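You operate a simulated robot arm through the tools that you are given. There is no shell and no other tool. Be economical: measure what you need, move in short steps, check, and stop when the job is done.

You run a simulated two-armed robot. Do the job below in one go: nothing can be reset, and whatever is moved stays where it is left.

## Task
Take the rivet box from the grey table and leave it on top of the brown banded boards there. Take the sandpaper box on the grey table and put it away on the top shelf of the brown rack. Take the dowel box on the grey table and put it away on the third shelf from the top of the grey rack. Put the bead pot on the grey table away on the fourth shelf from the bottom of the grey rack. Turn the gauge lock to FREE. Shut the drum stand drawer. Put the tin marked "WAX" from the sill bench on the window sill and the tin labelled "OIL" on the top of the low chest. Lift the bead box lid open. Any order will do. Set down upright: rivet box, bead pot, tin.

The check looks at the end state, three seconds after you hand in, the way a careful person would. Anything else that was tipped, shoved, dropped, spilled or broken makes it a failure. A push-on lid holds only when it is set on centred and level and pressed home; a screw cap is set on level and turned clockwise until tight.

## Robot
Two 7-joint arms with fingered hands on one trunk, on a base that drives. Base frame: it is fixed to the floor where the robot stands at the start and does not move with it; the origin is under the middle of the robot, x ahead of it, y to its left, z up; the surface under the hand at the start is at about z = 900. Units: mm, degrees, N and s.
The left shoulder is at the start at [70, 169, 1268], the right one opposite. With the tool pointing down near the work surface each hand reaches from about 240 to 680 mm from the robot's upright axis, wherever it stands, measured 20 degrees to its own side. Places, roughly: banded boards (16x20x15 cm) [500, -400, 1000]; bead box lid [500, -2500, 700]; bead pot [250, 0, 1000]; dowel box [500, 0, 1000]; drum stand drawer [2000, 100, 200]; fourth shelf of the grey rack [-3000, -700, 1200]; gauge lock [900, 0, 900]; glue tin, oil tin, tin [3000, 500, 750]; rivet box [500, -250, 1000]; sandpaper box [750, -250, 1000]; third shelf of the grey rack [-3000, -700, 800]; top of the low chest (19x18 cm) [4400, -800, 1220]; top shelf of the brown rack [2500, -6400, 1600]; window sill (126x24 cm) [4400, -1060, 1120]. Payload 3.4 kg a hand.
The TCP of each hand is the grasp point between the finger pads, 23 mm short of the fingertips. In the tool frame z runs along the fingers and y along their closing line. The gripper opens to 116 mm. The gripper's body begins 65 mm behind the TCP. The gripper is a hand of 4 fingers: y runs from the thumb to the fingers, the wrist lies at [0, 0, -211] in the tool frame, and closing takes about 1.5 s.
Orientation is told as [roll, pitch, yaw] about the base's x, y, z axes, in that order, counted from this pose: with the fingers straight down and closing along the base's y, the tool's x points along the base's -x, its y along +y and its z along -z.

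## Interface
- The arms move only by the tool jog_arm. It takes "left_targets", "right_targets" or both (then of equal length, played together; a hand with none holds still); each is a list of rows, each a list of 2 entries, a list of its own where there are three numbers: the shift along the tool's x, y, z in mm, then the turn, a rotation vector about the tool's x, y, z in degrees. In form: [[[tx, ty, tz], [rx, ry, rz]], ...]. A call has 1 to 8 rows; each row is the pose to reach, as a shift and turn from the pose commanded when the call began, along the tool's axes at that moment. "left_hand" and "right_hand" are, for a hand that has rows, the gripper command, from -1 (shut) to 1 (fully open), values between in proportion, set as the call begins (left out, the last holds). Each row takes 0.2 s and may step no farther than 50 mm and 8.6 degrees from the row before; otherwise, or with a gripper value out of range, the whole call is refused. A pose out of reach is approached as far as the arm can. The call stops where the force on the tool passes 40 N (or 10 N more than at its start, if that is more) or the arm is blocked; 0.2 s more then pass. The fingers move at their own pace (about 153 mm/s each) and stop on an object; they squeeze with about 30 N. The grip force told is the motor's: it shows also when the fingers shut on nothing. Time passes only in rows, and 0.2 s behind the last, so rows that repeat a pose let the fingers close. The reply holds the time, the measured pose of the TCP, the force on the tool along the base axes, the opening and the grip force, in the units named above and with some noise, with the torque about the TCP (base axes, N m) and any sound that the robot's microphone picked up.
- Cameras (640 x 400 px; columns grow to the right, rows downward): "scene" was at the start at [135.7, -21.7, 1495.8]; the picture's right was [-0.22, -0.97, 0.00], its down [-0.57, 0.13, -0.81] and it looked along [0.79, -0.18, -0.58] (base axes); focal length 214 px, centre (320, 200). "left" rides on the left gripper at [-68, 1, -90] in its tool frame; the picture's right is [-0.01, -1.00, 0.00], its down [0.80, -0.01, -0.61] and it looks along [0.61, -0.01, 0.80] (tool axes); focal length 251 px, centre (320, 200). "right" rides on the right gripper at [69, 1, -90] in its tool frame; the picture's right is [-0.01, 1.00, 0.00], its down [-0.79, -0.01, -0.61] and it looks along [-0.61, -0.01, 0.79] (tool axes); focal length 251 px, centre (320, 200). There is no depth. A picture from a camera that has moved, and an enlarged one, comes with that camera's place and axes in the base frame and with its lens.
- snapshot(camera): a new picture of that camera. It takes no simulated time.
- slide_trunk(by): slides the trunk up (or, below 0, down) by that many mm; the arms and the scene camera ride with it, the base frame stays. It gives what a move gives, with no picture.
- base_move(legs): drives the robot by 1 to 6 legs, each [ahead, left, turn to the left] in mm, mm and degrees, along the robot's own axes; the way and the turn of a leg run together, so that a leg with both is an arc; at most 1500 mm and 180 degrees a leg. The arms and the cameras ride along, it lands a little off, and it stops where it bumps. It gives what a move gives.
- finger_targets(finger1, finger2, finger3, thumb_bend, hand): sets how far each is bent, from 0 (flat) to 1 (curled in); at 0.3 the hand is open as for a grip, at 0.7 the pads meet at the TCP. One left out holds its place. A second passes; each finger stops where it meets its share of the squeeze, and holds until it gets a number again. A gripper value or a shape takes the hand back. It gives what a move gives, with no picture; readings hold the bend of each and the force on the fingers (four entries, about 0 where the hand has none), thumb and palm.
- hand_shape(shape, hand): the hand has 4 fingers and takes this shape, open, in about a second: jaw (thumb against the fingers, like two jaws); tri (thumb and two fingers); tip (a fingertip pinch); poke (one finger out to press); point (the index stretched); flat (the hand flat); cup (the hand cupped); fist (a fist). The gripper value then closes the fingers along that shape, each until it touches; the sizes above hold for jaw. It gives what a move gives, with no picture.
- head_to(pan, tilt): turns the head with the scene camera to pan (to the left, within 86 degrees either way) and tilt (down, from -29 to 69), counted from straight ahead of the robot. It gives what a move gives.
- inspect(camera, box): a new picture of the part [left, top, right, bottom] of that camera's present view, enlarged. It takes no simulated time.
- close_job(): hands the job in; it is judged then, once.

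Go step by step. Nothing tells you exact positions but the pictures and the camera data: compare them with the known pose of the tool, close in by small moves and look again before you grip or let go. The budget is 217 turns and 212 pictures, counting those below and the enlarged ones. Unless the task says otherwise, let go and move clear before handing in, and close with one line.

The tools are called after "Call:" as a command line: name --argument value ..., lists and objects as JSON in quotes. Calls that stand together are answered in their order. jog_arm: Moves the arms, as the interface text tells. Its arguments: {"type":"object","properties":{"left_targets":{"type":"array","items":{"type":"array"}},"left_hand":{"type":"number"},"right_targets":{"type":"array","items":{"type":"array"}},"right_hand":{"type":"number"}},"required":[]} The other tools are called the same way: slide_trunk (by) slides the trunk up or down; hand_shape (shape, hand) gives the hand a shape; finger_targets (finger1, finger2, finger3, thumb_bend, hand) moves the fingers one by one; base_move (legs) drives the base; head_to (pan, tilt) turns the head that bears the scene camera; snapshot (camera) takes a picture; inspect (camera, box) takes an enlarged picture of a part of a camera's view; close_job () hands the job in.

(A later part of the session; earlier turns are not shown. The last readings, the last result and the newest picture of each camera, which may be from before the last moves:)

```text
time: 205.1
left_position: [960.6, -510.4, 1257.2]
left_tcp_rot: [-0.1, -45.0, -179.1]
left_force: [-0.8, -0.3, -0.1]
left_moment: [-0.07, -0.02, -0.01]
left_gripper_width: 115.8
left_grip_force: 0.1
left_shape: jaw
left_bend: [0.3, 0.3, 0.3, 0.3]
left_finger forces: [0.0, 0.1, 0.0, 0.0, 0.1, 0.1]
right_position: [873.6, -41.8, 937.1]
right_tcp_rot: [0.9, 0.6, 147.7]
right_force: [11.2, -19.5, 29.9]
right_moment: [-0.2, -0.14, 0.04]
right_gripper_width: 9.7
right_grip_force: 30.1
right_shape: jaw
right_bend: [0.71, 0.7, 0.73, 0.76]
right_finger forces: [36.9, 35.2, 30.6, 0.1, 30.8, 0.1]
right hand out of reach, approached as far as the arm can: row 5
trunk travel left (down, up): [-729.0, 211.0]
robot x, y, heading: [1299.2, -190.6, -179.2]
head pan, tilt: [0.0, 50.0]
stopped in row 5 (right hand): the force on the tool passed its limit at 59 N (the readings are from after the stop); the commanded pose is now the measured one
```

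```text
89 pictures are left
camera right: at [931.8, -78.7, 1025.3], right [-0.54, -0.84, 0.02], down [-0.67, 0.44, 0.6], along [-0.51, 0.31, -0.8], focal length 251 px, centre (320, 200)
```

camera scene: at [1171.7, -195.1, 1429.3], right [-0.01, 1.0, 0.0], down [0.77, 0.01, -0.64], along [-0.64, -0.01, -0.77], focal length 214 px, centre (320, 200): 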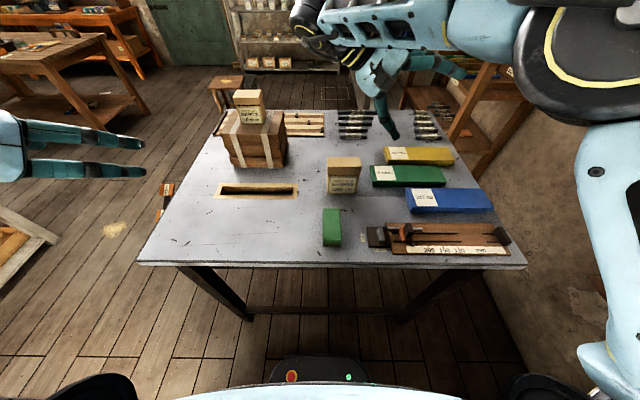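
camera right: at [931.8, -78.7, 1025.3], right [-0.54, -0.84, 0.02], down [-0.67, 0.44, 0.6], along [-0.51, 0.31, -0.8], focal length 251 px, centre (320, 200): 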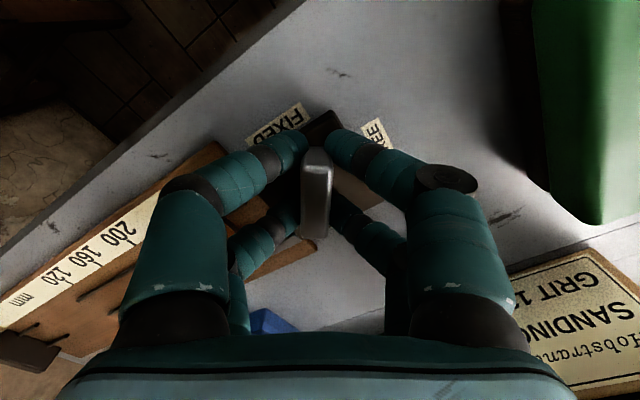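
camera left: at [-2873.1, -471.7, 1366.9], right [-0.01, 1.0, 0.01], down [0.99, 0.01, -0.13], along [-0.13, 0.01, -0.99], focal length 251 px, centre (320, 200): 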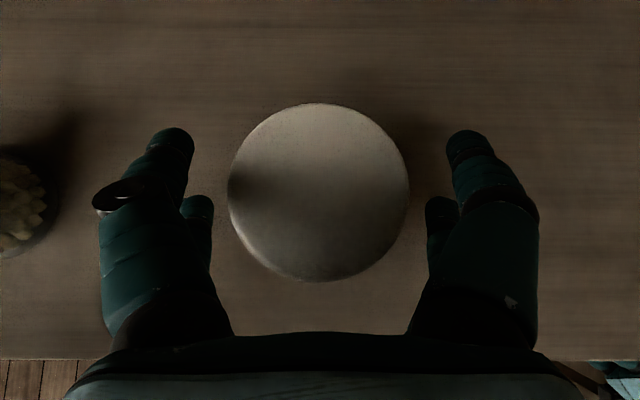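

The lever turned ~36° and then the wrist reached its limit. I release, rise, square the hand, and will push the lever's near end the rest of the way with closed fingertips.

Call:
jog_arm --right_targets '[[[0, 0, 0], [0, 0, 0]], [[0, 0, 0], [0, 0, 0]], [[0, 0, -15], [0, 0, 0]], [[0, 0, -40], [0, 0, 0]], [[0, 0, -70], [0, 0, -8]], [[0, 0, -80], [0, 0, -16]], [[0, 0, -80], [0, 0, -24]], [[0, 0, -80], [0, 0, -32]]]' --right_hand -0.45

Call:
jog_arm --right_targets '[[[30, 4, 0], [0, 0, 0]], [[60, 8, 0], [0, 0, 0]], [[75, 14, 0], [0, 0, 0]], [[75, 14, 0], [0, 0, 0]]]' --right_hand -1

Call:
snapshot --camera "right"

Call:
inspect --camera "scene" --box '[340, 190, 440, 265]'

```text
time: 206.9
left_position: [957.9, -507.6, 1255.4]
left_tcp_rot: [0.0, -44.8, -179.1]
left_force: [0.0, 0.0, -0.6]
left_moment: [0.02, -0.04, -0.01]
left_gripper_width: 115.9
left_grip_force: 0.1
left_shape: jaw
left_bend: [0.3, 0.3, 0.3, 0.3]
left_finger forces: [0.0, 0.0, 0.1, 0.0, 0.1, 0.1]
right_position: [872.0, -35.5, 1013.7]
right_tcp_rot: [0.7, 0.1, 179.5]
right_force: [0.7, 0.1, -0.5]
right_moment: [0.0, -0.01, 0.03]
right_gripper_width: 31.7
right_grip_force: 0.0
right_shape: jaw
right_bend: [0.73, 0.73, 0.73, 0.77]
right_finger forces: [0.1, 0.0, 0.0, 0.0, 0.0, 0.1]
right hand out of reach, approached as far as the arm can: row 3, 4, 5
trunk travel left (down, up): [-729.0, 211.0]
robot x, y, heading: [1300.5, -189.5, -179.1]
head pan, tilt: [0.0, 50.0]
```

```text
time: 207.9
left_position: [957.9, -507.5, 1256.5]
left_tcp_rot: [-0.1, -44.8, -179.3]
left_force: [-0.2, -0.4, -0.2]
left_moment: [0.0, -0.02, 0.0]
left_gripper_width: 115.7
left_grip_force: 0.1
left_shape: jaw
left_bend: [0.3, 0.3, 0.3, 0.3]
left_finger forces: [0.0, 0.1, 0.1, 0.0, 0.1, 0.0]
right_position: [945.6, -51.3, 1012.4]
right_tcp_rot: [0.7, 0.1, 179.3]
right_force: [-0.1, -0.1, -1.1]
right_moment: [-0.02, -0.02, 0.02]
right_gripper_width: 0.0
right_grip_force: 30.1
right_shape: jaw
right_bend: [0.62, 0.63, 0.63, 0.62]
right_finger forces: [0.0, 0.0, 0.1, 0.1, 0.0, 0.0]
trunk travel left (down, up): [-729.0, 211.0]
robot x, y, heading: [1299.7, -190.5, -179.2]
head pan, tilt: [0.0, 50.0]
```

```text
88 pictures are left
camera right: at [1015.0, -53.3, 1101.3], right [-0.02, -1.0, 0.01], down [-0.8, 0.02, 0.6], along [-0.6, 0.0, -0.8], focal length 251 px, centre (320, 200)
```

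right: 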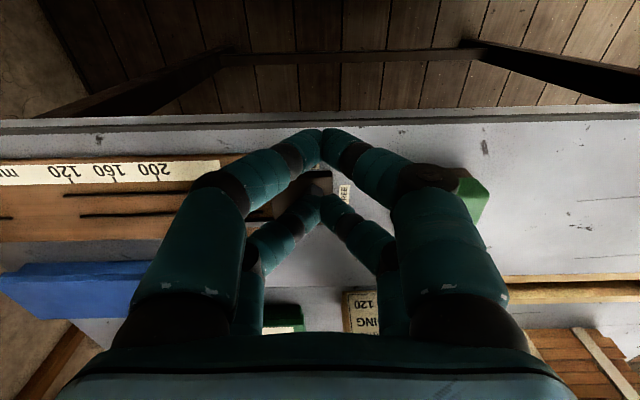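

```text
5.33 times, centred on (390, 228) of scene
camera zoom: at [1171.8, -193.9, 1429.3], right [-0.01, 1.0, 0.0], down [0.77, 0.01, -0.64], along [-0.64, -0.01, -0.77], focal length 1144 px, centre (-53, 53)
```

zoom: 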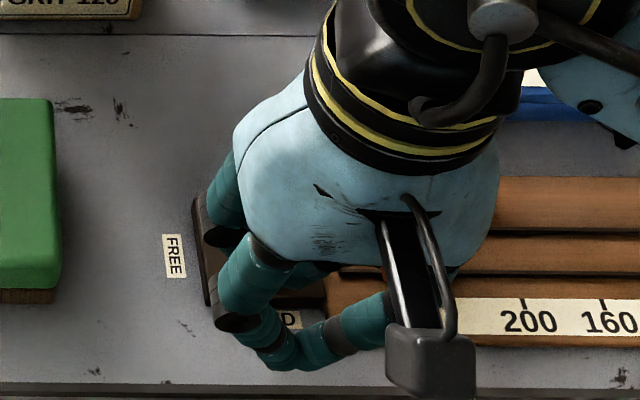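

I lower the closed fingertips just in front of the lever's near end and look.

Call:
jog_arm --right_targets '[[[0, 0, 40], [0, 0, 0]], [[0, 0, 65], [0, 0, 0]], [[0, 0, 74], [0, 0, 0]]]'

Call:
snapshot --camera "right"

```text
time: 208.7
left_position: [959.4, -508.0, 1256.2]
left_tcp_rot: [0.0, -44.8, -179.2]
left_force: [-0.3, 0.5, -0.5]
left_moment: [-0.02, -0.01, 0.03]
left_gripper_width: 116.0
left_grip_force: 0.0
left_shape: jaw
left_bend: [0.3, 0.3, 0.3, 0.3]
left_finger forces: [0.0, 0.0, 0.0, 0.0, 0.1, 0.0]
right_position: [946.6, -52.4, 938.7]
right_tcp_rot: [0.6, 0.1, 179.4]
right_force: [0.1, 0.3, -0.1]
right_moment: [0.02, -0.02, -0.01]
right_gripper_width: 0.0
right_grip_force: 30.2
right_shape: jaw
right_bend: [0.62, 0.63, 0.63, 0.62]
right_finger forces: [0.0, 0.0, 0.1, 0.0, 0.0, 0.0]
trunk travel left (down, up): [-729.0, 211.0]
robot x, y, heading: [1297.0, -186.1, -179.3]
head pan, tilt: [0.0, 50.0]
```

```text
86 pictures are left
camera right: at [1015.9, -54.4, 1026.6], right [-0.02, -1.0, 0.01], down [-0.8, 0.02, 0.61], along [-0.61, 0.0, -0.8], focal length 251 px, centre (320, 200)
```

right: 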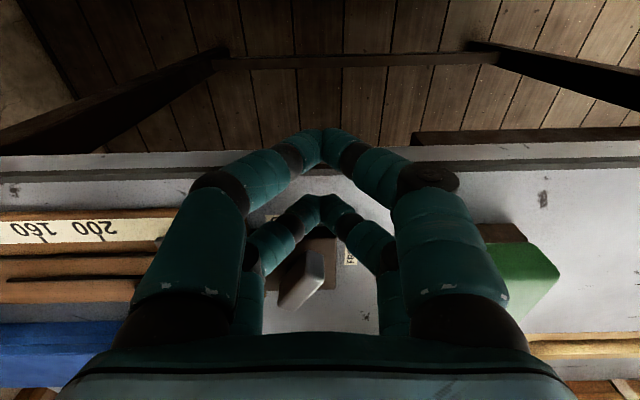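

The lever's near end is right in front of the fingertips. I push toward −x in small steps.

Call:
jog_arm --right_targets '[[[-8, 1, 0], [0, 0, 0]], [[-14, 1, 0], [0, 0, 0]], [[-20, 2, 0], [0, 0, 0]], [[-25, 3, 0], [0, 0, 0]], [[-30, 3, 0], [0, 0, 0]], [[-34, 4, 0], [0, 0, 0]]]'

Call:
snapshot --camera "right"

```text
time: 210.1
left_position: [962.9, -509.3, 1256.7]
left_tcp_rot: [-0.1, -45.0, -179.1]
left_force: [1.1, 0.4, 0.0]
left_moment: [0.02, -0.01, 0.0]
left_gripper_width: 115.9
left_grip_force: 0.0
left_shape: jaw
left_bend: [0.3, 0.3, 0.3, 0.3]
left_finger forces: [0.1, 0.0, 0.0, 0.0, 0.0, 0.0]
right_position: [916.0, -56.5, 940.3]
right_tcp_rot: [0.6, 0.3, 179.5]
right_force: [16.8, -8.7, -4.2]
right_moment: [-0.17, -0.37, 0.03]
right_gripper_width: 0.0
right_grip_force: 29.5
right_shape: jaw
right_bend: [0.62, 0.63, 0.63, 0.62]
right_finger forces: [0.0, 0.0, 0.1, 0.0, 0.0, 0.0]
trunk travel left (down, up): [-729.0, 211.0]
robot x, y, heading: [1300.6, -191.2, -179.3]
head pan, tilt: [0.0, 50.0]
```

```text
85 pictures are left
camera right: at [984.7, -58.6, 1028.6], right [-0.02, -1.0, 0.01], down [-0.8, 0.02, 0.6], along [-0.6, 0.0, -0.8], focal length 251 px, centre (320, 200)
```

right: 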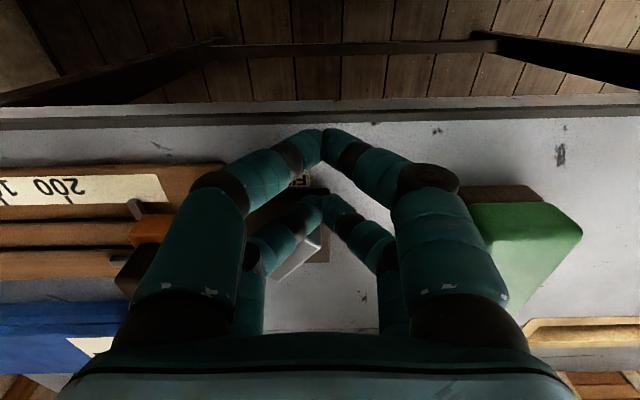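

The lever is turning. I continue pushing.

Call:
jog_arm --right_targets '[[[-4, 0, 0], [0, 0, 0]], [[-8, 1, 0], [0, 0, 0]], [[-12, 1, 0], [0, 0, 0]], [[-15, 1, 0], [0, 0, 0]], [[-18, 2, 0], [0, 0, 0]]]'

Call:
snapshot --camera "right"

```text
time: 211.3
left_position: [960.2, -506.8, 1258.3]
left_tcp_rot: [0.0, -45.1, -179.3]
left_force: [-0.1, -1.0, 0.2]
left_moment: [-0.01, 0.02, -0.01]
left_gripper_width: 115.8
left_grip_force: 0.0
left_shape: jaw
left_bend: [0.3, 0.3, 0.3, 0.3]
left_finger forces: [0.1, 0.0, 0.0, 0.0, 0.0, 0.1]
right_position: [897.2, -56.8, 940.7]
right_tcp_rot: [0.6, 0.2, 179.4]
right_force: [12.9, 1.8, -3.0]
right_moment: [0.02, -0.11, -0.16]
right_gripper_width: 0.0
right_grip_force: 30.4
right_shape: jaw
right_bend: [0.62, 0.63, 0.63, 0.62]
right_finger forces: [0.0, 0.0, 8.0, 0.0, 0.0, 0.0]
trunk travel left (down, up): [-729.0, 211.0]
robot x, y, heading: [1300.8, -193.8, -179.4]
head pan, tilt: [0.0, 50.0]
```

```text
84 pictures are left
camera right: at [965.8, -58.2, 1028.1], right [-0.02, -1.0, 0.01], down [-0.8, 0.02, 0.61], along [-0.61, 0.0, -0.8], focal length 251 px, centre (320, 200)
```

right: 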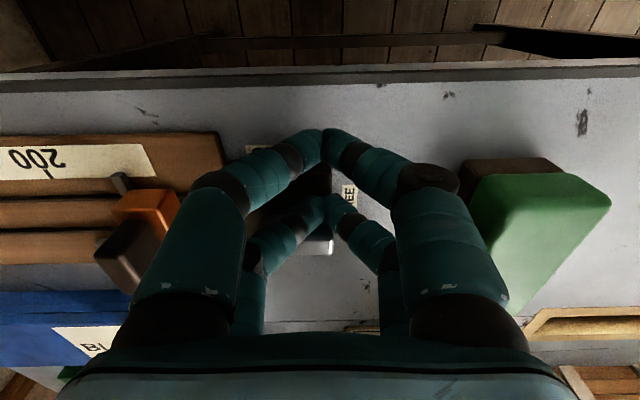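

The lever looks nearly parallel to y. I back away and up to view it.

Call:
jog_arm --right_targets '[[[20, 0, 0], [0, 0, 0]], [[40, 0, -10], [0, 0, 0]], [[50, -20, -50], [0, 0, 0]], [[50, -50, -90], [0, 0, 0]], [[50, -90, -120], [0, 0, 0]], [[50, -130, -140], [0, 0, 0]]]' --right_hand 1

Call:
inspect --camera "scene" --box '[340, 190, 440, 265]'

Call:
snapshot --camera "scene"

```text
time: 212.7
left_position: [959.3, -505.5, 1256.5]
left_tcp_rot: [0.0, -44.9, -179.3]
left_force: [-0.1, 0.1, -0.6]
left_moment: [0.01, 0.03, 0.02]
left_gripper_width: 115.9
left_grip_force: 0.2
left_shape: jaw
left_bend: [0.3, 0.3, 0.3, 0.3]
left_finger forces: [0.0, 0.0, 0.0, 0.1, 0.0, 0.1]
right_position: [948.7, 77.5, 1077.9]
right_tcp_rot: [0.8, 0.1, 179.3]
right_force: [0.1, -0.5, 0.5]
right_moment: [-0.02, 0.0, 0.0]
right_gripper_width: 115.8
right_grip_force: 0.1
right_shape: jaw
right_bend: [0.3, 0.3, 0.3, 0.3]
right_finger forces: [0.0, 0.0, 0.0, 0.0, 0.0, 0.0]
trunk travel left (down, up): [-729.0, 211.0]
robot x, y, heading: [1299.1, -192.1, -179.2]
head pan, tilt: [0.0, 50.0]
```

```text
5.33 times, centred on (390, 228) of scene
camera zoom: at [1173.1, -192.7, 1429.4], right [-0.01, 1.0, 0.0], down [0.77, 0.01, -0.64], along [-0.64, -0.01, -0.77], focal length 1144 px, centre (-53, 53)
```

zoom: 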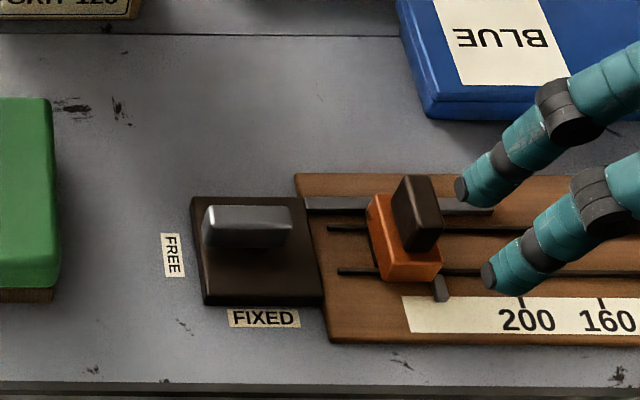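

```text
82 pictures are left
camera scene: at [1173.1, -192.7, 1429.4], right [-0.01, 1.0, 0.0], down [0.77, 0.01, -0.64], along [-0.64, -0.01, -0.77], focal length 214 px, centre (320, 200)
```

scene: 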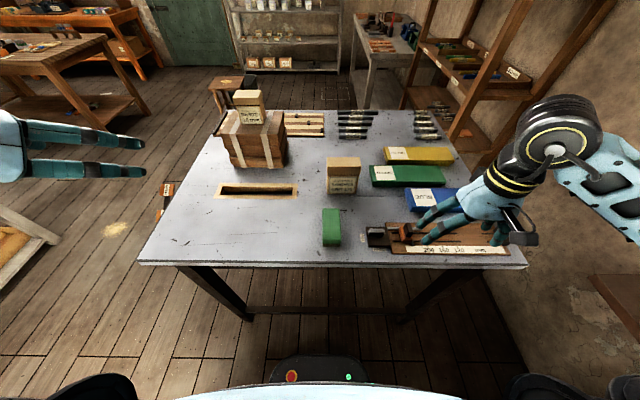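

The lever now points to FREE and the slider is untouched. Next the sandpaper box (about 98×42×121 mm at [683,−130]): I'll grip its thin sides with the left hand from the −y side, so I turn the left hand to point +y.

Call:
jog_arm --left_targets '[[[0, 0, 0], [0, -8, 0]], [[0, 0, 0], [0, -15, 0]]]'

Call:
jog_arm --left_targets '[[[0, 0, 0], [7.38, 0, 4.22]], [[0, 0, 0], [14.75, 0, 8.45]], [[0, 0, 0], [22.1, 0, 12.7]], [[0, 0, 0], [29.5, 0, 16.9]], [[0, 0, 0], [36.9, 0, 21.1]], [[0, 0, 0], [44.3, 0, 25.3]], [[0, 0, 0], [51.6, 0, 29.6]], [[0, 0, 0], [59, 0, 33.8]]]'

Call:
jog_arm --left_targets '[[[0, 0, 0], [7, 0, 4]], [[0, 0, 0], [14, 0, 8]], [[0, 0, 0], [19.1, 0, 10.9]]]'

Call:
snapshot --camera "left"

```text
time: 213.3
left_position: [934.8, -528.2, 1295.2]
left_tcp_rot: [0.0, -59.8, -179.2]
left_force: [0.1, -0.2, 0.4]
left_moment: [-0.01, 0.03, 0.04]
left_gripper_width: 115.8
left_grip_force: 0.1
left_shape: jaw
left_bend: [0.3, 0.3, 0.3, 0.3]
left_finger forces: [0.0, 0.0, 0.1, 0.0, 0.0, 0.0]
left hand out of reach, approached as far as the arm can: row 1, 2
right_position: [948.3, 74.5, 1077.9]
right_tcp_rot: [0.7, 0.0, 179.4]
right_force: [0.1, 0.0, 0.9]
right_moment: [-0.02, 0.0, 0.01]
right_gripper_width: 115.7
right_grip_force: 0.1
right_shape: jaw
right_bend: [0.3, 0.3, 0.3, 0.3]
right_finger forces: [0.0, 0.1, 0.1, 0.1, 0.1, 0.0]
trunk travel left (down, up): [-729.0, 211.0]
robot x, y, heading: [1294.5, -192.4, -179.4]
head pan, tilt: [0.0, 50.0]
```

```text
time: 215.1
left_position: [931.8, -528.0, 1294.0]
left_tcp_rot: [-0.9, -60.1, 113.4]
left_force: [-0.2, 0.2, 0.4]
left_moment: [0.02, 0.02, 0.01]
left_gripper_width: 116.0
left_grip_force: 0.1
left_shape: jaw
left_bend: [0.3, 0.3, 0.3, 0.3]
left_finger forces: [0.1, 0.0, 0.1, 0.0, 0.1, 0.1]
right_position: [947.6, 74.8, 1077.6]
right_tcp_rot: [0.6, 0.1, 179.3]
right_force: [-0.5, -0.3, -0.1]
right_moment: [-0.03, -0.04, -0.02]
right_gripper_width: 115.9
right_grip_force: 0.1
right_shape: jaw
right_bend: [0.3, 0.3, 0.3, 0.3]
right_finger forces: [0.1, 0.0, 0.1, 0.0, 0.0, 0.1]
trunk travel left (down, up): [-729.0, 211.0]
robot x, y, heading: [1298.6, -190.6, -179.5]
head pan, tilt: [0.0, 50.0]
```

```text
time: 215.9
left_position: [932.0, -528.2, 1294.5]
left_tcp_rot: [-0.8, -60.2, 91.4]
left_force: [-0.5, -0.8, 0.0]
left_moment: [0.03, -0.04, -0.05]
left_gripper_width: 115.8
left_grip_force: 0.2
left_shape: jaw
left_bend: [0.3, 0.3, 0.3, 0.3]
left_finger forces: [0.0, 0.0, 0.1, 0.0, 0.1, 0.0]
right_position: [946.7, 75.3, 1078.0]
right_tcp_rot: [0.7, 0.1, 179.3]
right_force: [-0.3, 0.8, -0.1]
right_moment: [-0.02, 0.0, 0.01]
right_gripper_width: 116.0
right_grip_force: 0.0
right_shape: jaw
right_bend: [0.3, 0.3, 0.3, 0.3]
right_finger forces: [0.0, 0.0, 0.0, 0.0, 0.0, 0.0]
trunk travel left (down, up): [-729.0, 211.0]
robot x, y, heading: [1299.2, -187.4, -179.3]
head pan, tilt: [0.0, 50.0]
```

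```text
81 pictures are left
camera left: at [933.2, -572.8, 1397.6], right [1.0, 0.02, 0.01], down [0.02, -0.92, -0.39], along [0.01, 0.39, -0.92], focal length 251 px, centre (320, 200)
```

left: 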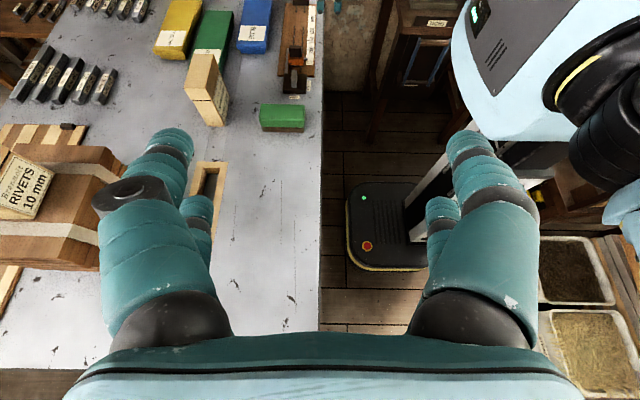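

The hand points +y now. I approach the box's −y side.

Call:
jog_arm --left_targets '[[[3.4, 30, 30], [0, 0, 0]], [[6.8, 60, 61], [0, 0, 0]], [[10, 91, 91], [0, 0, 0]], [[13.7, 121, 122], [0, 0, 0]], [[17, 151, 152], [0, 0, 0]], [[20, 181, 183], [0, 0, 0]], [[24, 212, 213], [0, 0, 0]], [[27.5, 242, 244], [0, 0, 0]]]'

Call:
snapshot --camera "left"

Call:
snapshot --camera "scene"

```text
time: 217.7
left_position: [687.7, -331.2, 1146.4]
left_tcp_rot: [-1.0, -60.1, 91.7]
left_force: [-0.4, 0.7, 0.4]
left_moment: [0.0, 0.02, -0.01]
left_gripper_width: 116.0
left_grip_force: 0.0
left_shape: jaw
left_bend: [0.3, 0.3, 0.3, 0.3]
left_finger forces: [0.0, 0.1, 0.0, 0.0, 0.0, 0.0]
right_position: [947.1, 76.9, 1076.4]
right_tcp_rot: [0.7, 0.2, 179.3]
right_force: [0.1, 0.1, 0.0]
right_moment: [-0.03, -0.03, 0.03]
right_gripper_width: 115.9
right_grip_force: 0.1
right_shape: jaw
right_bend: [0.3, 0.3, 0.3, 0.3]
right_finger forces: [0.0, 0.0, 0.0, 0.1, 0.1, 0.1]
trunk travel left (down, up): [-729.0, 211.0]
robot x, y, heading: [1297.6, -193.5, -179.5]
head pan, tilt: [0.0, 50.0]
```

```text
80 pictures are left
camera left: at [687.4, -375.0, 1250.4], right [1.0, 0.02, 0.02], down [0.02, -0.92, -0.39], along [0.01, 0.39, -0.92], focal length 251 px, centre (320, 200)
```

left: 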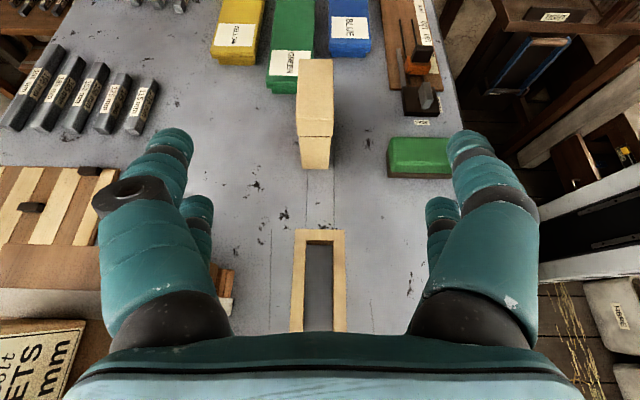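

```text
79 pictures are left
camera scene: at [1170.1, -192.0, 1429.1], right [-0.01, 1.0, 0.0], down [0.77, 0.01, -0.64], along [-0.64, -0.01, -0.77], focal length 214 px, centre (320, 200)
```

scene: 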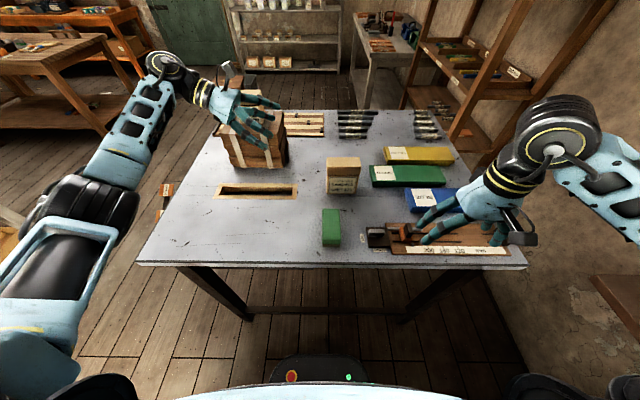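

The box is centred at x≈684, near face y≈−175, seam z≈984. I go down beside it, then forward around it.

Call:
jog_arm --left_targets '[[[37, 1, 30], [0, 0, 0]], [[75, 2, 61], [0, 0, 0]], [[113, 3, 91], [0, 0, 0]], [[150, 3, 122], [0, 0, 0]], [[130, 3, 157], [0, 0, 0]], [[110, 3, 192], [0, 0, 0]]]'

Call:
snapshot --camera "left"

```text
time: 219.1
left_position: [691.0, -273.9, 980.1]
left_tcp_rot: [-1.4, -60.2, 92.2]
left_force: [0.0, 0.5, -0.2]
left_moment: [0.01, -0.02, 0.01]
left_gripper_width: 115.7
left_grip_force: 0.1
left_shape: jaw
left_bend: [0.3, 0.3, 0.3, 0.3]
left_finger forces: [0.1, 0.1, 0.1, 0.0, 0.0, 0.0]
left hand out of reach, approached as far as the arm can: row 3, 4, 5, 6
right_position: [947.7, 74.8, 1078.3]
right_tcp_rot: [0.7, 0.2, 179.3]
right_force: [0.4, -0.4, 0.1]
right_moment: [-0.01, -0.01, 0.0]
right_gripper_width: 115.7
right_grip_force: 0.1
right_shape: jaw
right_bend: [0.3, 0.3, 0.3, 0.3]
right_finger forces: [0.0, 0.1, 0.0, 0.0, 0.0, 0.0]
trunk travel left (down, up): [-729.0, 211.0]
robot x, y, heading: [1297.5, -188.1, -179.3]
head pan, tilt: [0.0, 50.0]
```

```text
78 pictures are left
camera left: at [690.3, -319.6, 1082.7], right [1.0, 0.02, 0.02], down [0.03, -0.92, -0.39], along [0.01, 0.39, -0.92], focal length 251 px, centre (320, 200)
```

left: 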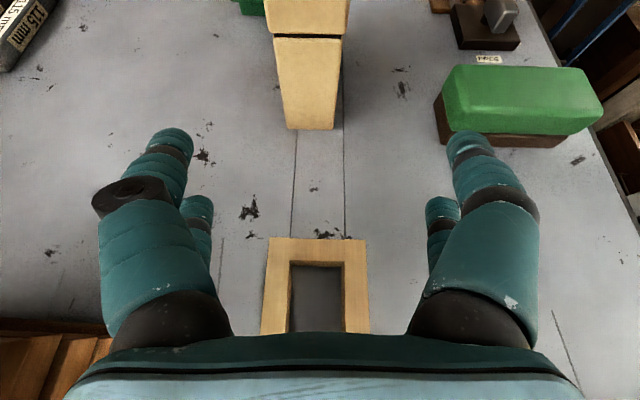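

Reach is the limit here; I raise the right hand for safety, move the base 45 mm ahead and drop the trunk a bit.

Call:
jog_arm --right_targets '[[[0, 0, -40], [0, 0, 0]], [[0, 0, -80], [0, 0, 0]], [[0, 0, -120], [0, 0, 0]]]'

Call:
base_move --legs '[[45, 0, 0]]'

Call:
jog_arm --left_targets '[[[0, -20, 0], [0, 0, 0]], [[0, -38, 0], [0, 0, 0]]]' --left_hand 0.4

Call:
slide_trunk --by -20

Call:
snapshot --camera "left"

```text
time: 219.9
left_position: [689.5, -275.5, 980.0]
left_tcp_rot: [-1.3, -60.2, 92.2]
left_force: [0.3, -0.4, -0.5]
left_moment: [-0.02, 0.01, 0.01]
left_gripper_width: 116.1
left_grip_force: 0.1
left_shape: jaw
left_bend: [0.3, 0.3, 0.3, 0.3]
left_finger forces: [0.0, 0.0, 0.0, 0.0, 0.1, 0.0]
right_position: [944.1, 72.5, 1200.3]
right_tcp_rot: [0.7, 0.2, 179.4]
right_force: [-0.2, 1.2, -0.5]
right_moment: [-0.01, 0.01, 0.0]
right_gripper_width: 115.8
right_grip_force: 0.1
right_shape: jaw
right_bend: [0.3, 0.3, 0.3, 0.3]
right_finger forces: [0.0, 0.0, 0.0, 0.0, 0.1, 0.0]
trunk travel left (down, up): [-729.0, 211.0]
robot x, y, heading: [1299.2, -187.6, -179.1]
head pan, tilt: [0.0, 50.0]
```

```text
time: 220.8
left_position: [651.4, -276.3, 981.3]
left_tcp_rot: [-0.9, -60.1, 91.9]
left_force: [-0.4, 0.7, 0.0]
left_moment: [-0.03, 0.03, 0.04]
left_gripper_width: 115.9
left_grip_force: 0.1
left_shape: jaw
left_bend: [0.3, 0.3, 0.3, 0.3]
left_finger forces: [0.0, 0.1, 0.1, 0.0, 0.0, 0.0]
right_position: [904.7, 72.1, 1202.7]
right_tcp_rot: [0.8, -0.1, 179.3]
right_force: [1.2, 0.7, 0.1]
right_moment: [0.0, 0.02, 0.01]
right_gripper_width: 116.0
right_grip_force: 0.1
right_shape: jaw
right_bend: [0.3, 0.3, 0.3, 0.3]
right_finger forces: [0.0, 0.0, 0.0, 0.0, 0.0, 0.1]
trunk travel left (down, up): [-729.0, 211.0]
robot x, y, heading: [1253.7, -191.6, -179.6]
head pan, tilt: [0.0, 50.0]
```

```text
time: 221.4
left_position: [686.0, -275.9, 979.5]
left_tcp_rot: [-1.2, -60.1, 91.9]
left_force: [0.0, -0.9, 0.6]
left_moment: [0.03, 0.02, 0.0]
left_gripper_width: 81.4
left_grip_force: 0.0
left_shape: jaw
left_bend: [0.66, 0.66, 0.66, 0.66]
left_finger forces: [0.0, 0.0, 0.1, 0.0, 0.0, 0.0]
right_position: [903.0, 72.6, 1201.5]
right_tcp_rot: [0.7, 0.1, 179.3]
right_force: [-0.1, -0.2, 0.5]
right_moment: [0.01, 0.0, -0.01]
right_gripper_width: 116.2
right_grip_force: 0.1
right_shape: jaw
right_bend: [0.3, 0.3, 0.3, 0.3]
right_finger forces: [0.1, 0.0, 0.0, 0.0, 0.0, 0.1]
trunk travel left (down, up): [-729.0, 211.0]
robot x, y, heading: [1255.5, -191.5, -179.5]
head pan, tilt: [0.0, 50.0]
```

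```text
time: 222.1
left_position: [683.9, -276.1, 958.8]
left_tcp_rot: [-1.4, -60.1, 92.3]
left_force: [0.6, 0.3, 0.7]
left_moment: [0.02, -0.01, 0.0]
left_gripper_width: 81.8
left_grip_force: 0.2
left_shape: jaw
left_bend: [0.66, 0.66, 0.66, 0.66]
left_finger forces: [0.0, 0.0, 0.0, 0.0, 0.0, 0.0]
right_position: [900.2, 72.5, 1180.4]
right_tcp_rot: [0.7, 0.1, 179.3]
right_force: [0.9, 0.3, 0.0]
right_moment: [0.0, -0.02, 0.02]
right_gripper_width: 116.0
right_grip_force: 0.0
right_shape: jaw
right_bend: [0.3, 0.3, 0.3, 0.3]
right_finger forces: [0.0, 0.1, 0.1, 0.1, 0.0, 0.0]
trunk travel left (down, up): [-709.0, 231.0]
robot x, y, heading: [1257.5, -190.3, -179.3]
head pan, tilt: [0.0, 50.0]
```

```text
77 pictures are left
camera left: at [684.5, -320.0, 1062.5], right [1.0, 0.02, 0.02], down [0.03, -0.92, -0.39], along [0.01, 0.39, -0.92], focal length 251 px, centre (320, 200)
```

left: 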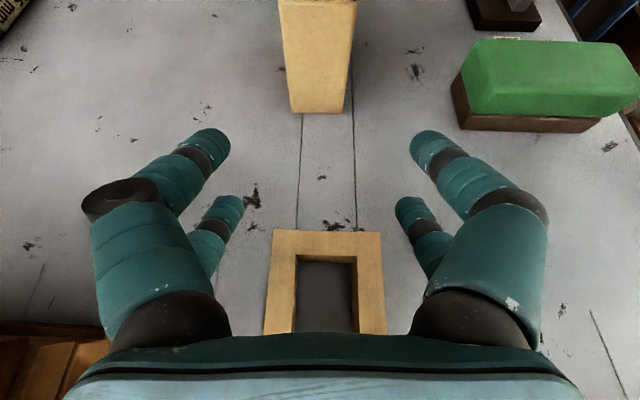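

Aligned. I move forward 130 mm so the fingers straddle the thin box, then close.

Call:
jog_arm --left_targets '[[[-16, 0, 28], [0, 0, 0]], [[-32, 0, 57], [0, 0, 0]], [[-49, 0, 85], [0, 0, 0]], [[-64, 0, 113], [0, 0, 0]]]'

Call:
snapshot --camera "left"

```text
time: 223.1
left_position: [682.4, -144.4, 959.4]
left_tcp_rot: [-1.4, -60.1, 92.2]
left_force: [-0.5, 0.2, 0.0]
left_moment: [0.0, 0.02, -0.02]
left_gripper_width: 81.3
left_grip_force: 0.1
left_shape: jaw
left_bend: [0.66, 0.66, 0.66, 0.66]
left_finger forces: [0.0, 0.1, 0.1, 0.1, 0.1, 0.0]
right_position: [899.9, 74.1, 1180.1]
right_tcp_rot: [0.8, 0.2, 179.3]
right_force: [-0.2, 0.2, -0.7]
right_moment: [0.01, 0.01, 0.02]
right_gripper_width: 116.0
right_grip_force: 0.1
right_shape: jaw
right_bend: [0.3, 0.3, 0.3, 0.3]
right_finger forces: [0.0, 0.0, 0.1, 0.0, 0.1, 0.0]
trunk travel left (down, up): [-709.0, 231.0]
robot x, y, heading: [1257.5, -190.5, -179.1]
head pan, tilt: [0.0, 50.0]
```

```text
76 pictures are left
camera left: at [681.9, -189.6, 1063.3], right [1.0, 0.02, 0.02], down [0.03, -0.92, -0.39], along [0.01, 0.39, -0.92], focal length 251 px, centre (320, 200)
```

left: 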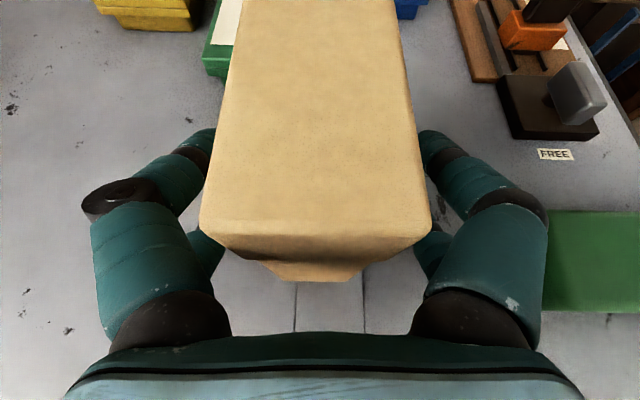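

Well straddled. I close and lift a little.

Call:
jog_arm --left_targets '[[[0, 0, 0], [0, 0, 0]], [[0, 0, 0], [0, 0, 0]], [[0, 0, 0], [0, 0, 0]], [[0, 0, 0], [0, 0, 0]], [[0, 0, 0], [0, 0, 0]], [[0, 0, 0], [0, 0, 0]]]' --left_hand -1

Call:
slide_trunk --by 200

Call:
snapshot --camera "scene"

Call:
snapshot --camera "left"

```text
time: 224.4
left_position: [682.0, -146.3, 960.3]
left_tcp_rot: [-1.3, -60.1, 92.3]
left_force: [0.8, 0.0, 0.1]
left_moment: [0.01, 0.08, 0.04]
left_gripper_width: 37.6
left_grip_force: 29.9
left_shape: jaw
left_bend: [0.73, 0.73, 0.73, 0.78]
left_finger forces: [27.3, 27.5, 27.4, 0.1, 27.3, 0.0]
right_position: [900.4, 73.6, 1179.6]
right_tcp_rot: [0.7, 0.2, 179.3]
right_force: [0.5, -0.4, 1.0]
right_moment: [-0.04, 0.01, 0.0]
right_gripper_width: 116.0
right_grip_force: 0.1
right_shape: jaw
right_bend: [0.3, 0.3, 0.3, 0.3]
right_finger forces: [0.0, 0.1, 0.0, 0.1, 0.0, 0.1]
trunk travel left (down, up): [-709.0, 231.0]
robot x, y, heading: [1254.4, -190.5, -179.3]
head pan, tilt: [0.0, 50.0]
```

```text
time: 226.6
left_position: [680.9, -146.6, 1158.6]
left_tcp_rot: [-1.4, -60.0, 92.1]
left_force: [-0.3, 0.3, -1.2]
left_moment: [-0.01, -0.02, 0.0]
left_gripper_width: 37.4
left_grip_force: 29.9
left_shape: jaw
left_bend: [0.73, 0.73, 0.73, 0.78]
left_finger forces: [27.4, 27.4, 27.6, 0.1, 27.4, 0.0]
right_position: [899.8, 73.0, 1378.8]
right_tcp_rot: [0.7, 0.1, 179.4]
right_force: [0.4, 0.3, -0.3]
right_moment: [0.01, 0.0, 0.01]
right_gripper_width: 116.0
right_grip_force: 0.1
right_shape: jaw
right_bend: [0.3, 0.3, 0.3, 0.3]
right_finger forces: [0.0, 0.1, 0.0, 0.1, 0.0, 0.0]
trunk travel left (down, up): [-909.0, 31.0]
robot x, y, heading: [1253.4, -191.6, -178.9]
head pan, tilt: [0.0, 50.0]
```

```text
75 pictures are left
camera scene: at [1127.4, -194.3, 1609.2], right [-0.01, 1.0, 0.0], down [0.77, 0.01, -0.64], along [-0.64, -0.01, -0.77], focal length 214 px, centre (320, 200)
```

scene: 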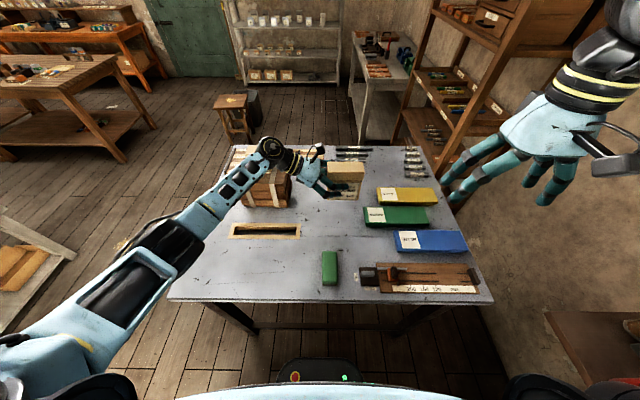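

```text
74 pictures are left
camera left: at [681.7, -191.0, 1262.9], right [1.0, 0.02, 0.02], down [0.03, -0.92, -0.39], along [0.01, 0.39, -0.92], focal length 251 px, centre (320, 200)
```

left: 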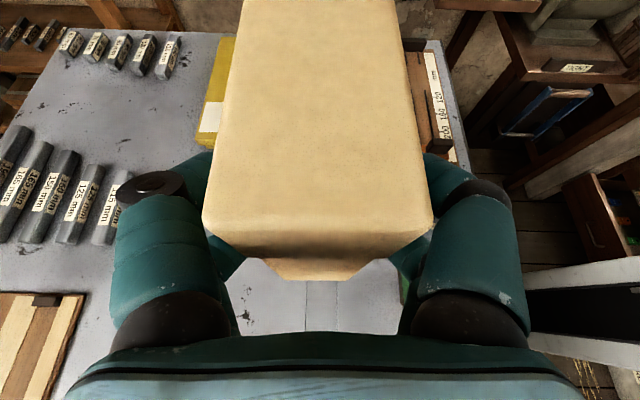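

The sandpaper box is held upright. I pull it in and turn the left hand back to face forward.

Call:
jog_arm --left_targets '[[[8, -18, -24], [-7.38, 0, -4.22]], [[16, -36, -48], [-14.75, 0, -8.45]], [[24, -54, -72], [-22.1, 0, -12.7]], [[32, -72, -97], [-29.5, 0, -16.9]], [[40, -90, -121], [-36.9, 0, -21.1]], [[48, -108, -145], [-44.3, 0, -25.3]], [[56, -126, -170], [-51.6, 0, -29.6]], [[64, -145, -193], [-59, 0, -33.8]]]'

Call:
base_move --legs '[[-180, 0, 0]]'

Call:
head_to --pan -86 --tilt 45

Call:
snapshot --camera "scene"

```text
time: 228.4
left_position: [810.5, -334.2, 1194.2]
left_tcp_rot: [-0.4, -59.6, 156.6]
left_force: [0.1, -0.5, -1.7]
left_moment: [0.03, -0.05, 0.01]
left_gripper_width: 37.4
left_grip_force: 30.5
left_shape: jaw
left_bend: [0.73, 0.73, 0.73, 0.78]
left_finger forces: [27.5, 27.4, 27.6, 0.0, 27.3, 0.0]
left hand out of reach, approached as far as the arm can: row 8
right_position: [900.9, 72.9, 1381.2]
right_tcp_rot: [0.7, 0.1, 179.3]
right_force: [0.1, 0.6, -0.7]
right_moment: [-0.01, -0.04, -0.02]
right_gripper_width: 116.0
right_grip_force: 0.0
right_shape: jaw
right_bend: [0.3, 0.3, 0.3, 0.3]
right_finger forces: [0.0, 0.0, 0.1, 0.0, 0.0, 0.0]
trunk travel left (down, up): [-909.0, 31.0]
robot x, y, heading: [1257.7, -188.9, -179.5]
head pan, tilt: [0.0, 50.0]
```

```text
time: 229.9
left_position: [984.8, -331.9, 1192.1]
left_tcp_rot: [-0.6, -59.4, 156.6]
left_force: [0.0, -0.4, -2.2]
left_moment: [0.01, -0.05, -0.05]
left_gripper_width: 37.1
left_grip_force: 29.9
left_shape: jaw
left_bend: [0.73, 0.73, 0.73, 0.78]
left_finger forces: [27.6, 27.4, 27.6, 0.0, 27.3, 0.1]
right_position: [1073.9, 74.6, 1379.0]
right_tcp_rot: [0.7, 0.3, 179.2]
right_force: [-0.4, -0.2, 0.1]
right_moment: [0.0, -0.05, 0.0]
right_gripper_width: 115.9
right_grip_force: 0.1
right_shape: jaw
right_bend: [0.3, 0.3, 0.3, 0.3]
right_finger forces: [0.0, 0.0, 0.0, 0.0, 0.0, 0.0]
trunk travel left (down, up): [-909.0, 31.0]
robot x, y, heading: [1432.3, -193.6, -179.5]
head pan, tilt: [0.0, 50.0]
```

```text
time: 231.5
left_position: [988.4, -331.1, 1194.8]
left_tcp_rot: [-0.5, -59.6, 156.4]
left_force: [0.3, -0.4, -2.2]
left_moment: [0.0, -0.04, -0.01]
left_gripper_width: 36.9
left_grip_force: 30.2
left_shape: jaw
left_bend: [0.73, 0.73, 0.73, 0.78]
left_finger forces: [27.6, 27.4, 27.6, 0.0, 27.3, 0.0]
right_position: [1078.3, 75.3, 1379.9]
right_tcp_rot: [0.8, 0.1, 179.2]
right_force: [-0.2, -0.4, -1.0]
right_moment: [-0.02, 0.01, -0.01]
right_gripper_width: 115.7
right_grip_force: 0.1
right_shape: jaw
right_bend: [0.3, 0.3, 0.3, 0.3]
right_finger forces: [0.0, 0.0, 0.0, 0.1, 0.1, 0.0]
trunk travel left (down, up): [-909.0, 31.0]
robot x, y, heading: [1432.2, -187.4, -179.6]
head pan, tilt: [-85.9, 45.0]
```

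```text
73 pictures are left
camera scene: at [1375.6, -110.5, 1616.2], right [1.0, 0.08, 0.0], down [0.06, -0.7, -0.71], along [-0.06, 0.7, -0.71], focal length 214 px, centre (320, 200)
```

scene: 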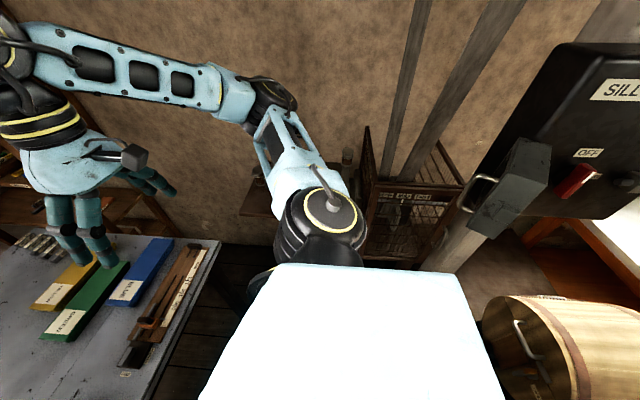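

A post and switch box are close on the +y side, so I shift toward −y and turn left (counter-clockwise) to face the drum stand.

Call:
base_move --legs '[[0, 380, 0], [0, 0, 180]]'

Call:
head_to --pan 30 --tilt 40

Call:
snapshot --camera "scene"

```text
time: 241.3
left_position: [1879.4, -415.4, 1193.5]
left_tcp_rot: [-0.5, -59.4, -22.9]
left_force: [0.7, 0.6, -1.9]
left_moment: [0.03, 0.05, 0.01]
left_gripper_width: 36.8
left_grip_force: 30.4
left_shape: jaw
left_bend: [0.73, 0.73, 0.73, 0.78]
left_finger forces: [27.0, 27.0, 27.2, 0.0, 26.7, 0.1]
right_position: [1794.1, -823.2, 1379.1]
right_tcp_rot: [0.7, 0.2, 0.0]
right_force: [0.8, 0.1, 0.5]
right_moment: [-0.01, 0.0, -0.04]
right_gripper_width: 115.8
right_grip_force: 0.1
right_shape: jaw
right_bend: [0.3, 0.3, 0.3, 0.3]
right_finger forces: [0.0, 0.0, 0.0, 0.0, 0.0, 0.0]
trunk travel left (down, up): [-909.0, 31.0]
robot x, y, heading: [1435.3, -562.2, 1.3]
head pan, tilt: [-85.9, 45.0]
```

```text
time: 243.2
left_position: [1879.5, -415.6, 1193.9]
left_tcp_rot: [-0.5, -59.5, -22.8]
left_force: [1.1, 0.4, -3.2]
left_moment: [0.05, 0.07, 0.01]
left_gripper_width: 36.7
left_grip_force: 29.3
left_shape: jaw
left_bend: [0.73, 0.73, 0.73, 0.78]
left_finger forces: [27.0, 27.0, 27.2, 0.0, 26.8, 0.0]
right_position: [1794.2, -821.4, 1379.7]
right_tcp_rot: [0.7, 0.1, 0.0]
right_force: [0.5, -0.1, -0.6]
right_moment: [0.02, -0.02, -0.02]
right_gripper_width: 115.9
right_grip_force: 0.1
right_shape: jaw
right_bend: [0.3, 0.3, 0.3, 0.3]
right_finger forces: [0.0, 0.0, 0.0, 0.1, 0.1, 0.0]
trunk travel left (down, up): [-909.0, 31.0]
robot x, y, heading: [1438.6, -562.3, 1.2]
head pan, tilt: [30.0, 40.0]
```

```text
72 pictures are left
camera scene: at [1559.2, -519.9, 1623.4], right [0.52, -0.86, 0.0], down [-0.55, -0.33, -0.77], along [0.66, 0.4, -0.64], focal length 214 px, centre (320, 200)
```

scene: 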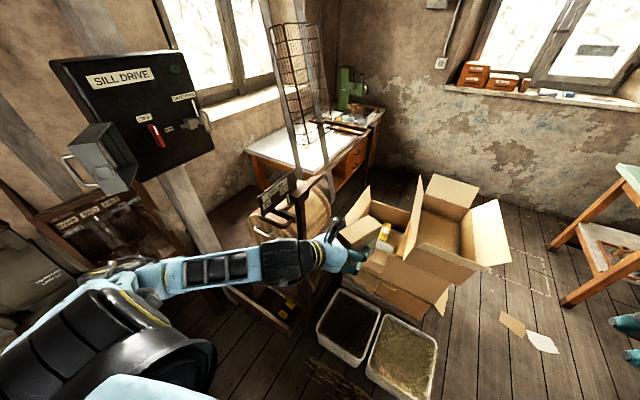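

The drawer needs a deep trunk drop, awkward while carrying the box, so I deliver the sandpaper first. I drive to the corridor west of the bead bench.

Call:
base_move --legs '[[0, 0, -91], [680, 0, 0], [0, -1500, 0], [700, -150, 0]]'

Call:
head_to --pan 0 --tilt 20

Call:
snapshot --camera "scene"

```text
time: 261.3
left_position: [-142.9, -2330.5, 1194.9]
left_tcp_rot: [-0.5, -59.6, -116.4]
left_force: [0.3, -0.1, -1.1]
left_moment: [0.02, -0.03, 0.04]
left_gripper_width: 36.5
left_grip_force: 29.5
left_shape: jaw
left_bend: [0.73, 0.73, 0.73, 0.78]
left_finger forces: [27.0, 27.0, 27.2, 0.1, 26.7, 0.0]
right_position: [-543.6, -2220.1, 1381.2]
right_tcp_rot: [0.7, 0.0, -93.7]
right_force: [-0.2, 0.7, -0.5]
right_moment: [0.03, 0.0, 0.01]
right_gripper_width: 116.0
right_grip_force: 0.1
right_shape: jaw
right_bend: [0.3, 0.3, 0.3, 0.3]
right_finger forces: [0.0, 0.0, 0.0, 0.0, 0.0, 0.0]
trunk travel left (down, up): [-909.0, 31.0]
robot x, y, heading: [-261.3, -1885.6, -92.4]
head pan, tilt: [30.0, 40.0]
```

```text
time: 262.3
left_position: [-143.0, -2333.3, 1192.7]
left_tcp_rot: [-0.5, -59.6, -116.4]
left_force: [-0.3, -0.7, -1.5]
left_moment: [0.04, -0.02, 0.02]
left_gripper_width: 36.4
left_grip_force: 30.1
left_shape: jaw
left_bend: [0.73, 0.73, 0.73, 0.78]
left_finger forces: [26.9, 27.0, 27.2, 0.0, 26.7, 0.0]
right_position: [-543.2, -2221.6, 1378.9]
right_tcp_rot: [0.6, 0.1, -93.8]
right_force: [0.5, -1.2, 0.1]
right_moment: [0.03, -0.02, -0.02]
right_gripper_width: 116.0
right_grip_force: 0.0
right_shape: jaw
right_bend: [0.3, 0.3, 0.3, 0.3]
right_finger forces: [0.0, 0.1, 0.0, 0.1, 0.0, 0.1]
trunk travel left (down, up): [-909.0, 31.0]
robot x, y, heading: [-261.1, -1879.0, -92.3]
head pan, tilt: [0.0, 20.0]
```

```text
71 pictures are left
camera scene: at [-268.2, -2026.2, 1654.7], right [-1.0, 0.04, 0.0], down [0.01, 0.34, -0.94], along [-0.04, -0.94, -0.34], focal length 214 px, centre (320, 200)
```

scene: 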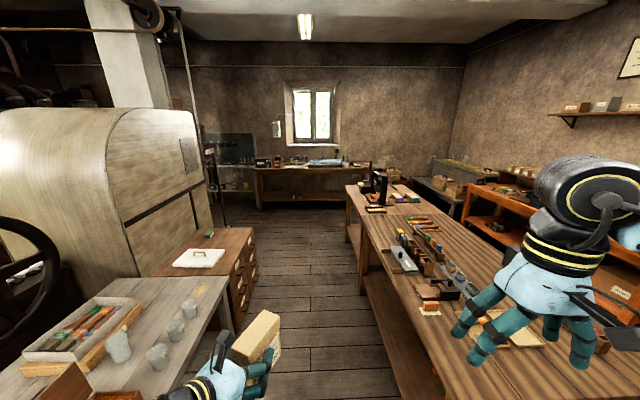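

The corridor is clear along x≈−250. I drive down it and look left.

Call:
base_move --legs '[[0, 30, 2.3], [1500, 0, 0], [1150, 0, 0]]'

Call:
head_to --pan 70 --tilt 12

Call:
snapshot --camera "scene"

```text
time: 275.9
left_position: [-99.0, -5040.2, 1194.7]
left_tcp_rot: [-0.6, -59.7, -114.9]
left_force: [-0.3, -0.5, -1.7]
left_moment: [0.05, 0.01, -0.04]
left_gripper_width: 36.6
left_grip_force: 30.0
left_shape: jaw
left_bend: [0.73, 0.73, 0.73, 0.78]
left_finger forces: [27.0, 27.0, 27.1, 0.0, 26.8, 0.0]
right_position: [-502.2, -4940.4, 1380.6]
right_tcp_rot: [0.7, 0.1, -92.1]
right_force: [-0.2, 1.4, 0.2]
right_moment: [0.01, 0.01, 0.0]
right_gripper_width: 116.0
right_grip_force: 0.1
right_shape: jaw
right_bend: [0.3, 0.3, 0.3, 0.3]
right_finger forces: [0.1, 0.1, 0.0, 0.0, 0.0, 0.1]
trunk travel left (down, up): [-909.0, 31.0]
robot x, y, heading: [-229.2, -4590.5, -90.7]
head pan, tilt: [0.0, 20.0]
```

```text
time: 277.3
left_position: [-98.2, -5040.6, 1194.1]
left_tcp_rot: [-0.5, -59.5, -114.9]
left_force: [-0.1, 0.3, -1.2]
left_moment: [0.05, -0.03, 0.01]
left_gripper_width: 36.4
left_grip_force: 29.7
left_shape: jaw
left_bend: [0.73, 0.73, 0.73, 0.78]
left_finger forces: [27.0, 27.1, 27.2, 0.0, 26.9, 0.0]
right_position: [-502.3, -4941.1, 1380.2]
right_tcp_rot: [0.7, 0.1, -92.1]
right_force: [1.0, 0.5, -0.1]
right_moment: [0.0, -0.01, -0.01]
right_gripper_width: 116.1
right_grip_force: 0.1
right_shape: jaw
right_bend: [0.3, 0.3, 0.3, 0.3]
right_finger forces: [0.0, 0.0, 0.1, 0.1, 0.1, 0.0]
trunk travel left (down, up): [-909.0, 31.0]
robot x, y, heading: [-228.0, -4591.0, -90.5]
head pan, tilt: [70.0, 12.0]
```

```text
70 pictures are left
camera scene: at [-143.5, -4678.0, 1667.8], right [-0.36, -0.93, 0.0], down [-0.19, 0.07, -0.98], along [0.91, -0.35, -0.21], focal length 214 px, centre (320, 200)
```

scene: 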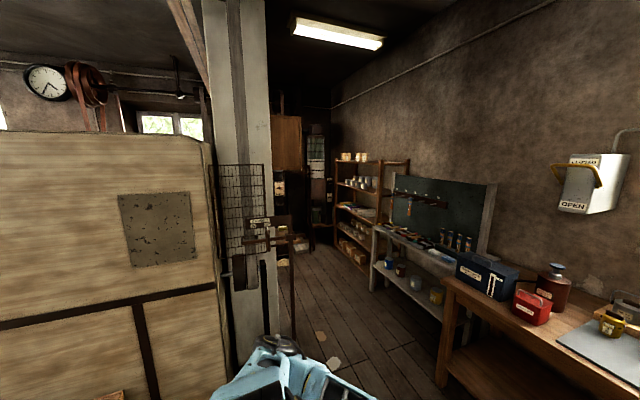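

The brown rack is on the far right along the south wall (front y≈−6500, x 2370–3500). I turn east here, shift to the passage and advance part-way.

Call:
base_move --legs '[[0, 0, 90.5], [0, -920, 0], [750, 0, 0]]'

Call:
head_to --pan 0 --tilt 20

Call:
snapshot --camera "scene"

```text
time: 289.7
left_position: [969.8, -5349.9, 1194.0]
left_tcp_rot: [-0.4, -59.6, -22.7]
left_force: [-0.4, 0.9, -1.6]
left_moment: [-0.01, 0.05, 0.0]
left_gripper_width: 36.2
left_grip_force: 30.0
left_shape: jaw
left_bend: [0.73, 0.73, 0.73, 0.78]
left_finger forces: [26.9, 26.9, 27.1, 0.0, 26.7, 0.1]
right_position: [884.9, -5756.2, 1380.0]
right_tcp_rot: [0.7, 0.2, 0.1]
right_force: [-0.7, 0.2, 0.0]
right_moment: [0.0, 0.0, 0.01]
right_gripper_width: 116.1
right_grip_force: 0.1
right_shape: jaw
right_bend: [0.3, 0.3, 0.3, 0.3]
right_finger forces: [0.1, 0.0, 0.0, 0.1, 0.0, 0.0]
trunk travel left (down, up): [-909.0, 31.0]
robot x, y, heading: [528.1, -5497.7, 1.3]
head pan, tilt: [70.0, 12.0]
```

```text
time: 291.1
left_position: [971.5, -5350.2, 1193.2]
left_tcp_rot: [-0.5, -59.4, -22.7]
left_force: [0.8, -0.3, -1.0]
left_moment: [0.02, 0.08, -0.01]
left_gripper_width: 36.3
left_grip_force: 30.3
left_shape: jaw
left_bend: [0.73, 0.73, 0.73, 0.78]
left_finger forces: [26.9, 26.9, 27.1, 0.0, 26.5, 0.1]
right_position: [888.1, -5756.4, 1381.0]
right_tcp_rot: [0.6, 0.0, 0.1]
right_force: [-0.1, 0.1, -0.1]
right_moment: [0.03, 0.03, -0.01]
right_gripper_width: 115.8
right_grip_force: 0.0
right_shape: jaw
right_bend: [0.3, 0.3, 0.3, 0.3]
right_finger forces: [0.1, 0.0, 0.0, 0.0, 0.0, 0.1]
trunk travel left (down, up): [-909.0, 31.0]
robot x, y, heading: [524.8, -5499.3, 1.6]
head pan, tilt: [0.0, 20.0]
```

```text
69 pictures are left
camera scene: at [671.8, -5496.5, 1654.8], right [0.03, -1.0, 0.0], down [-0.34, -0.01, -0.94], along [0.94, 0.02, -0.34], focal length 214 px, centre (320, 200)
```

scene: 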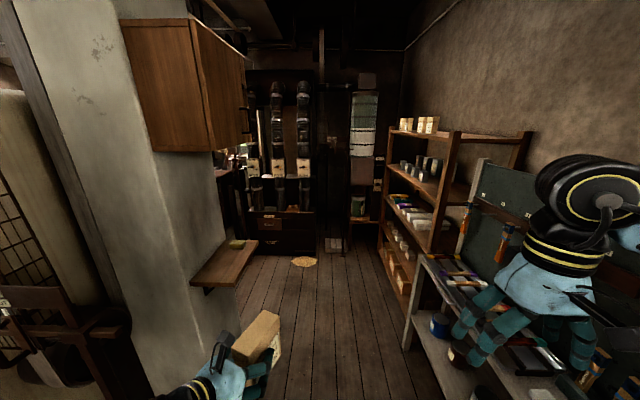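

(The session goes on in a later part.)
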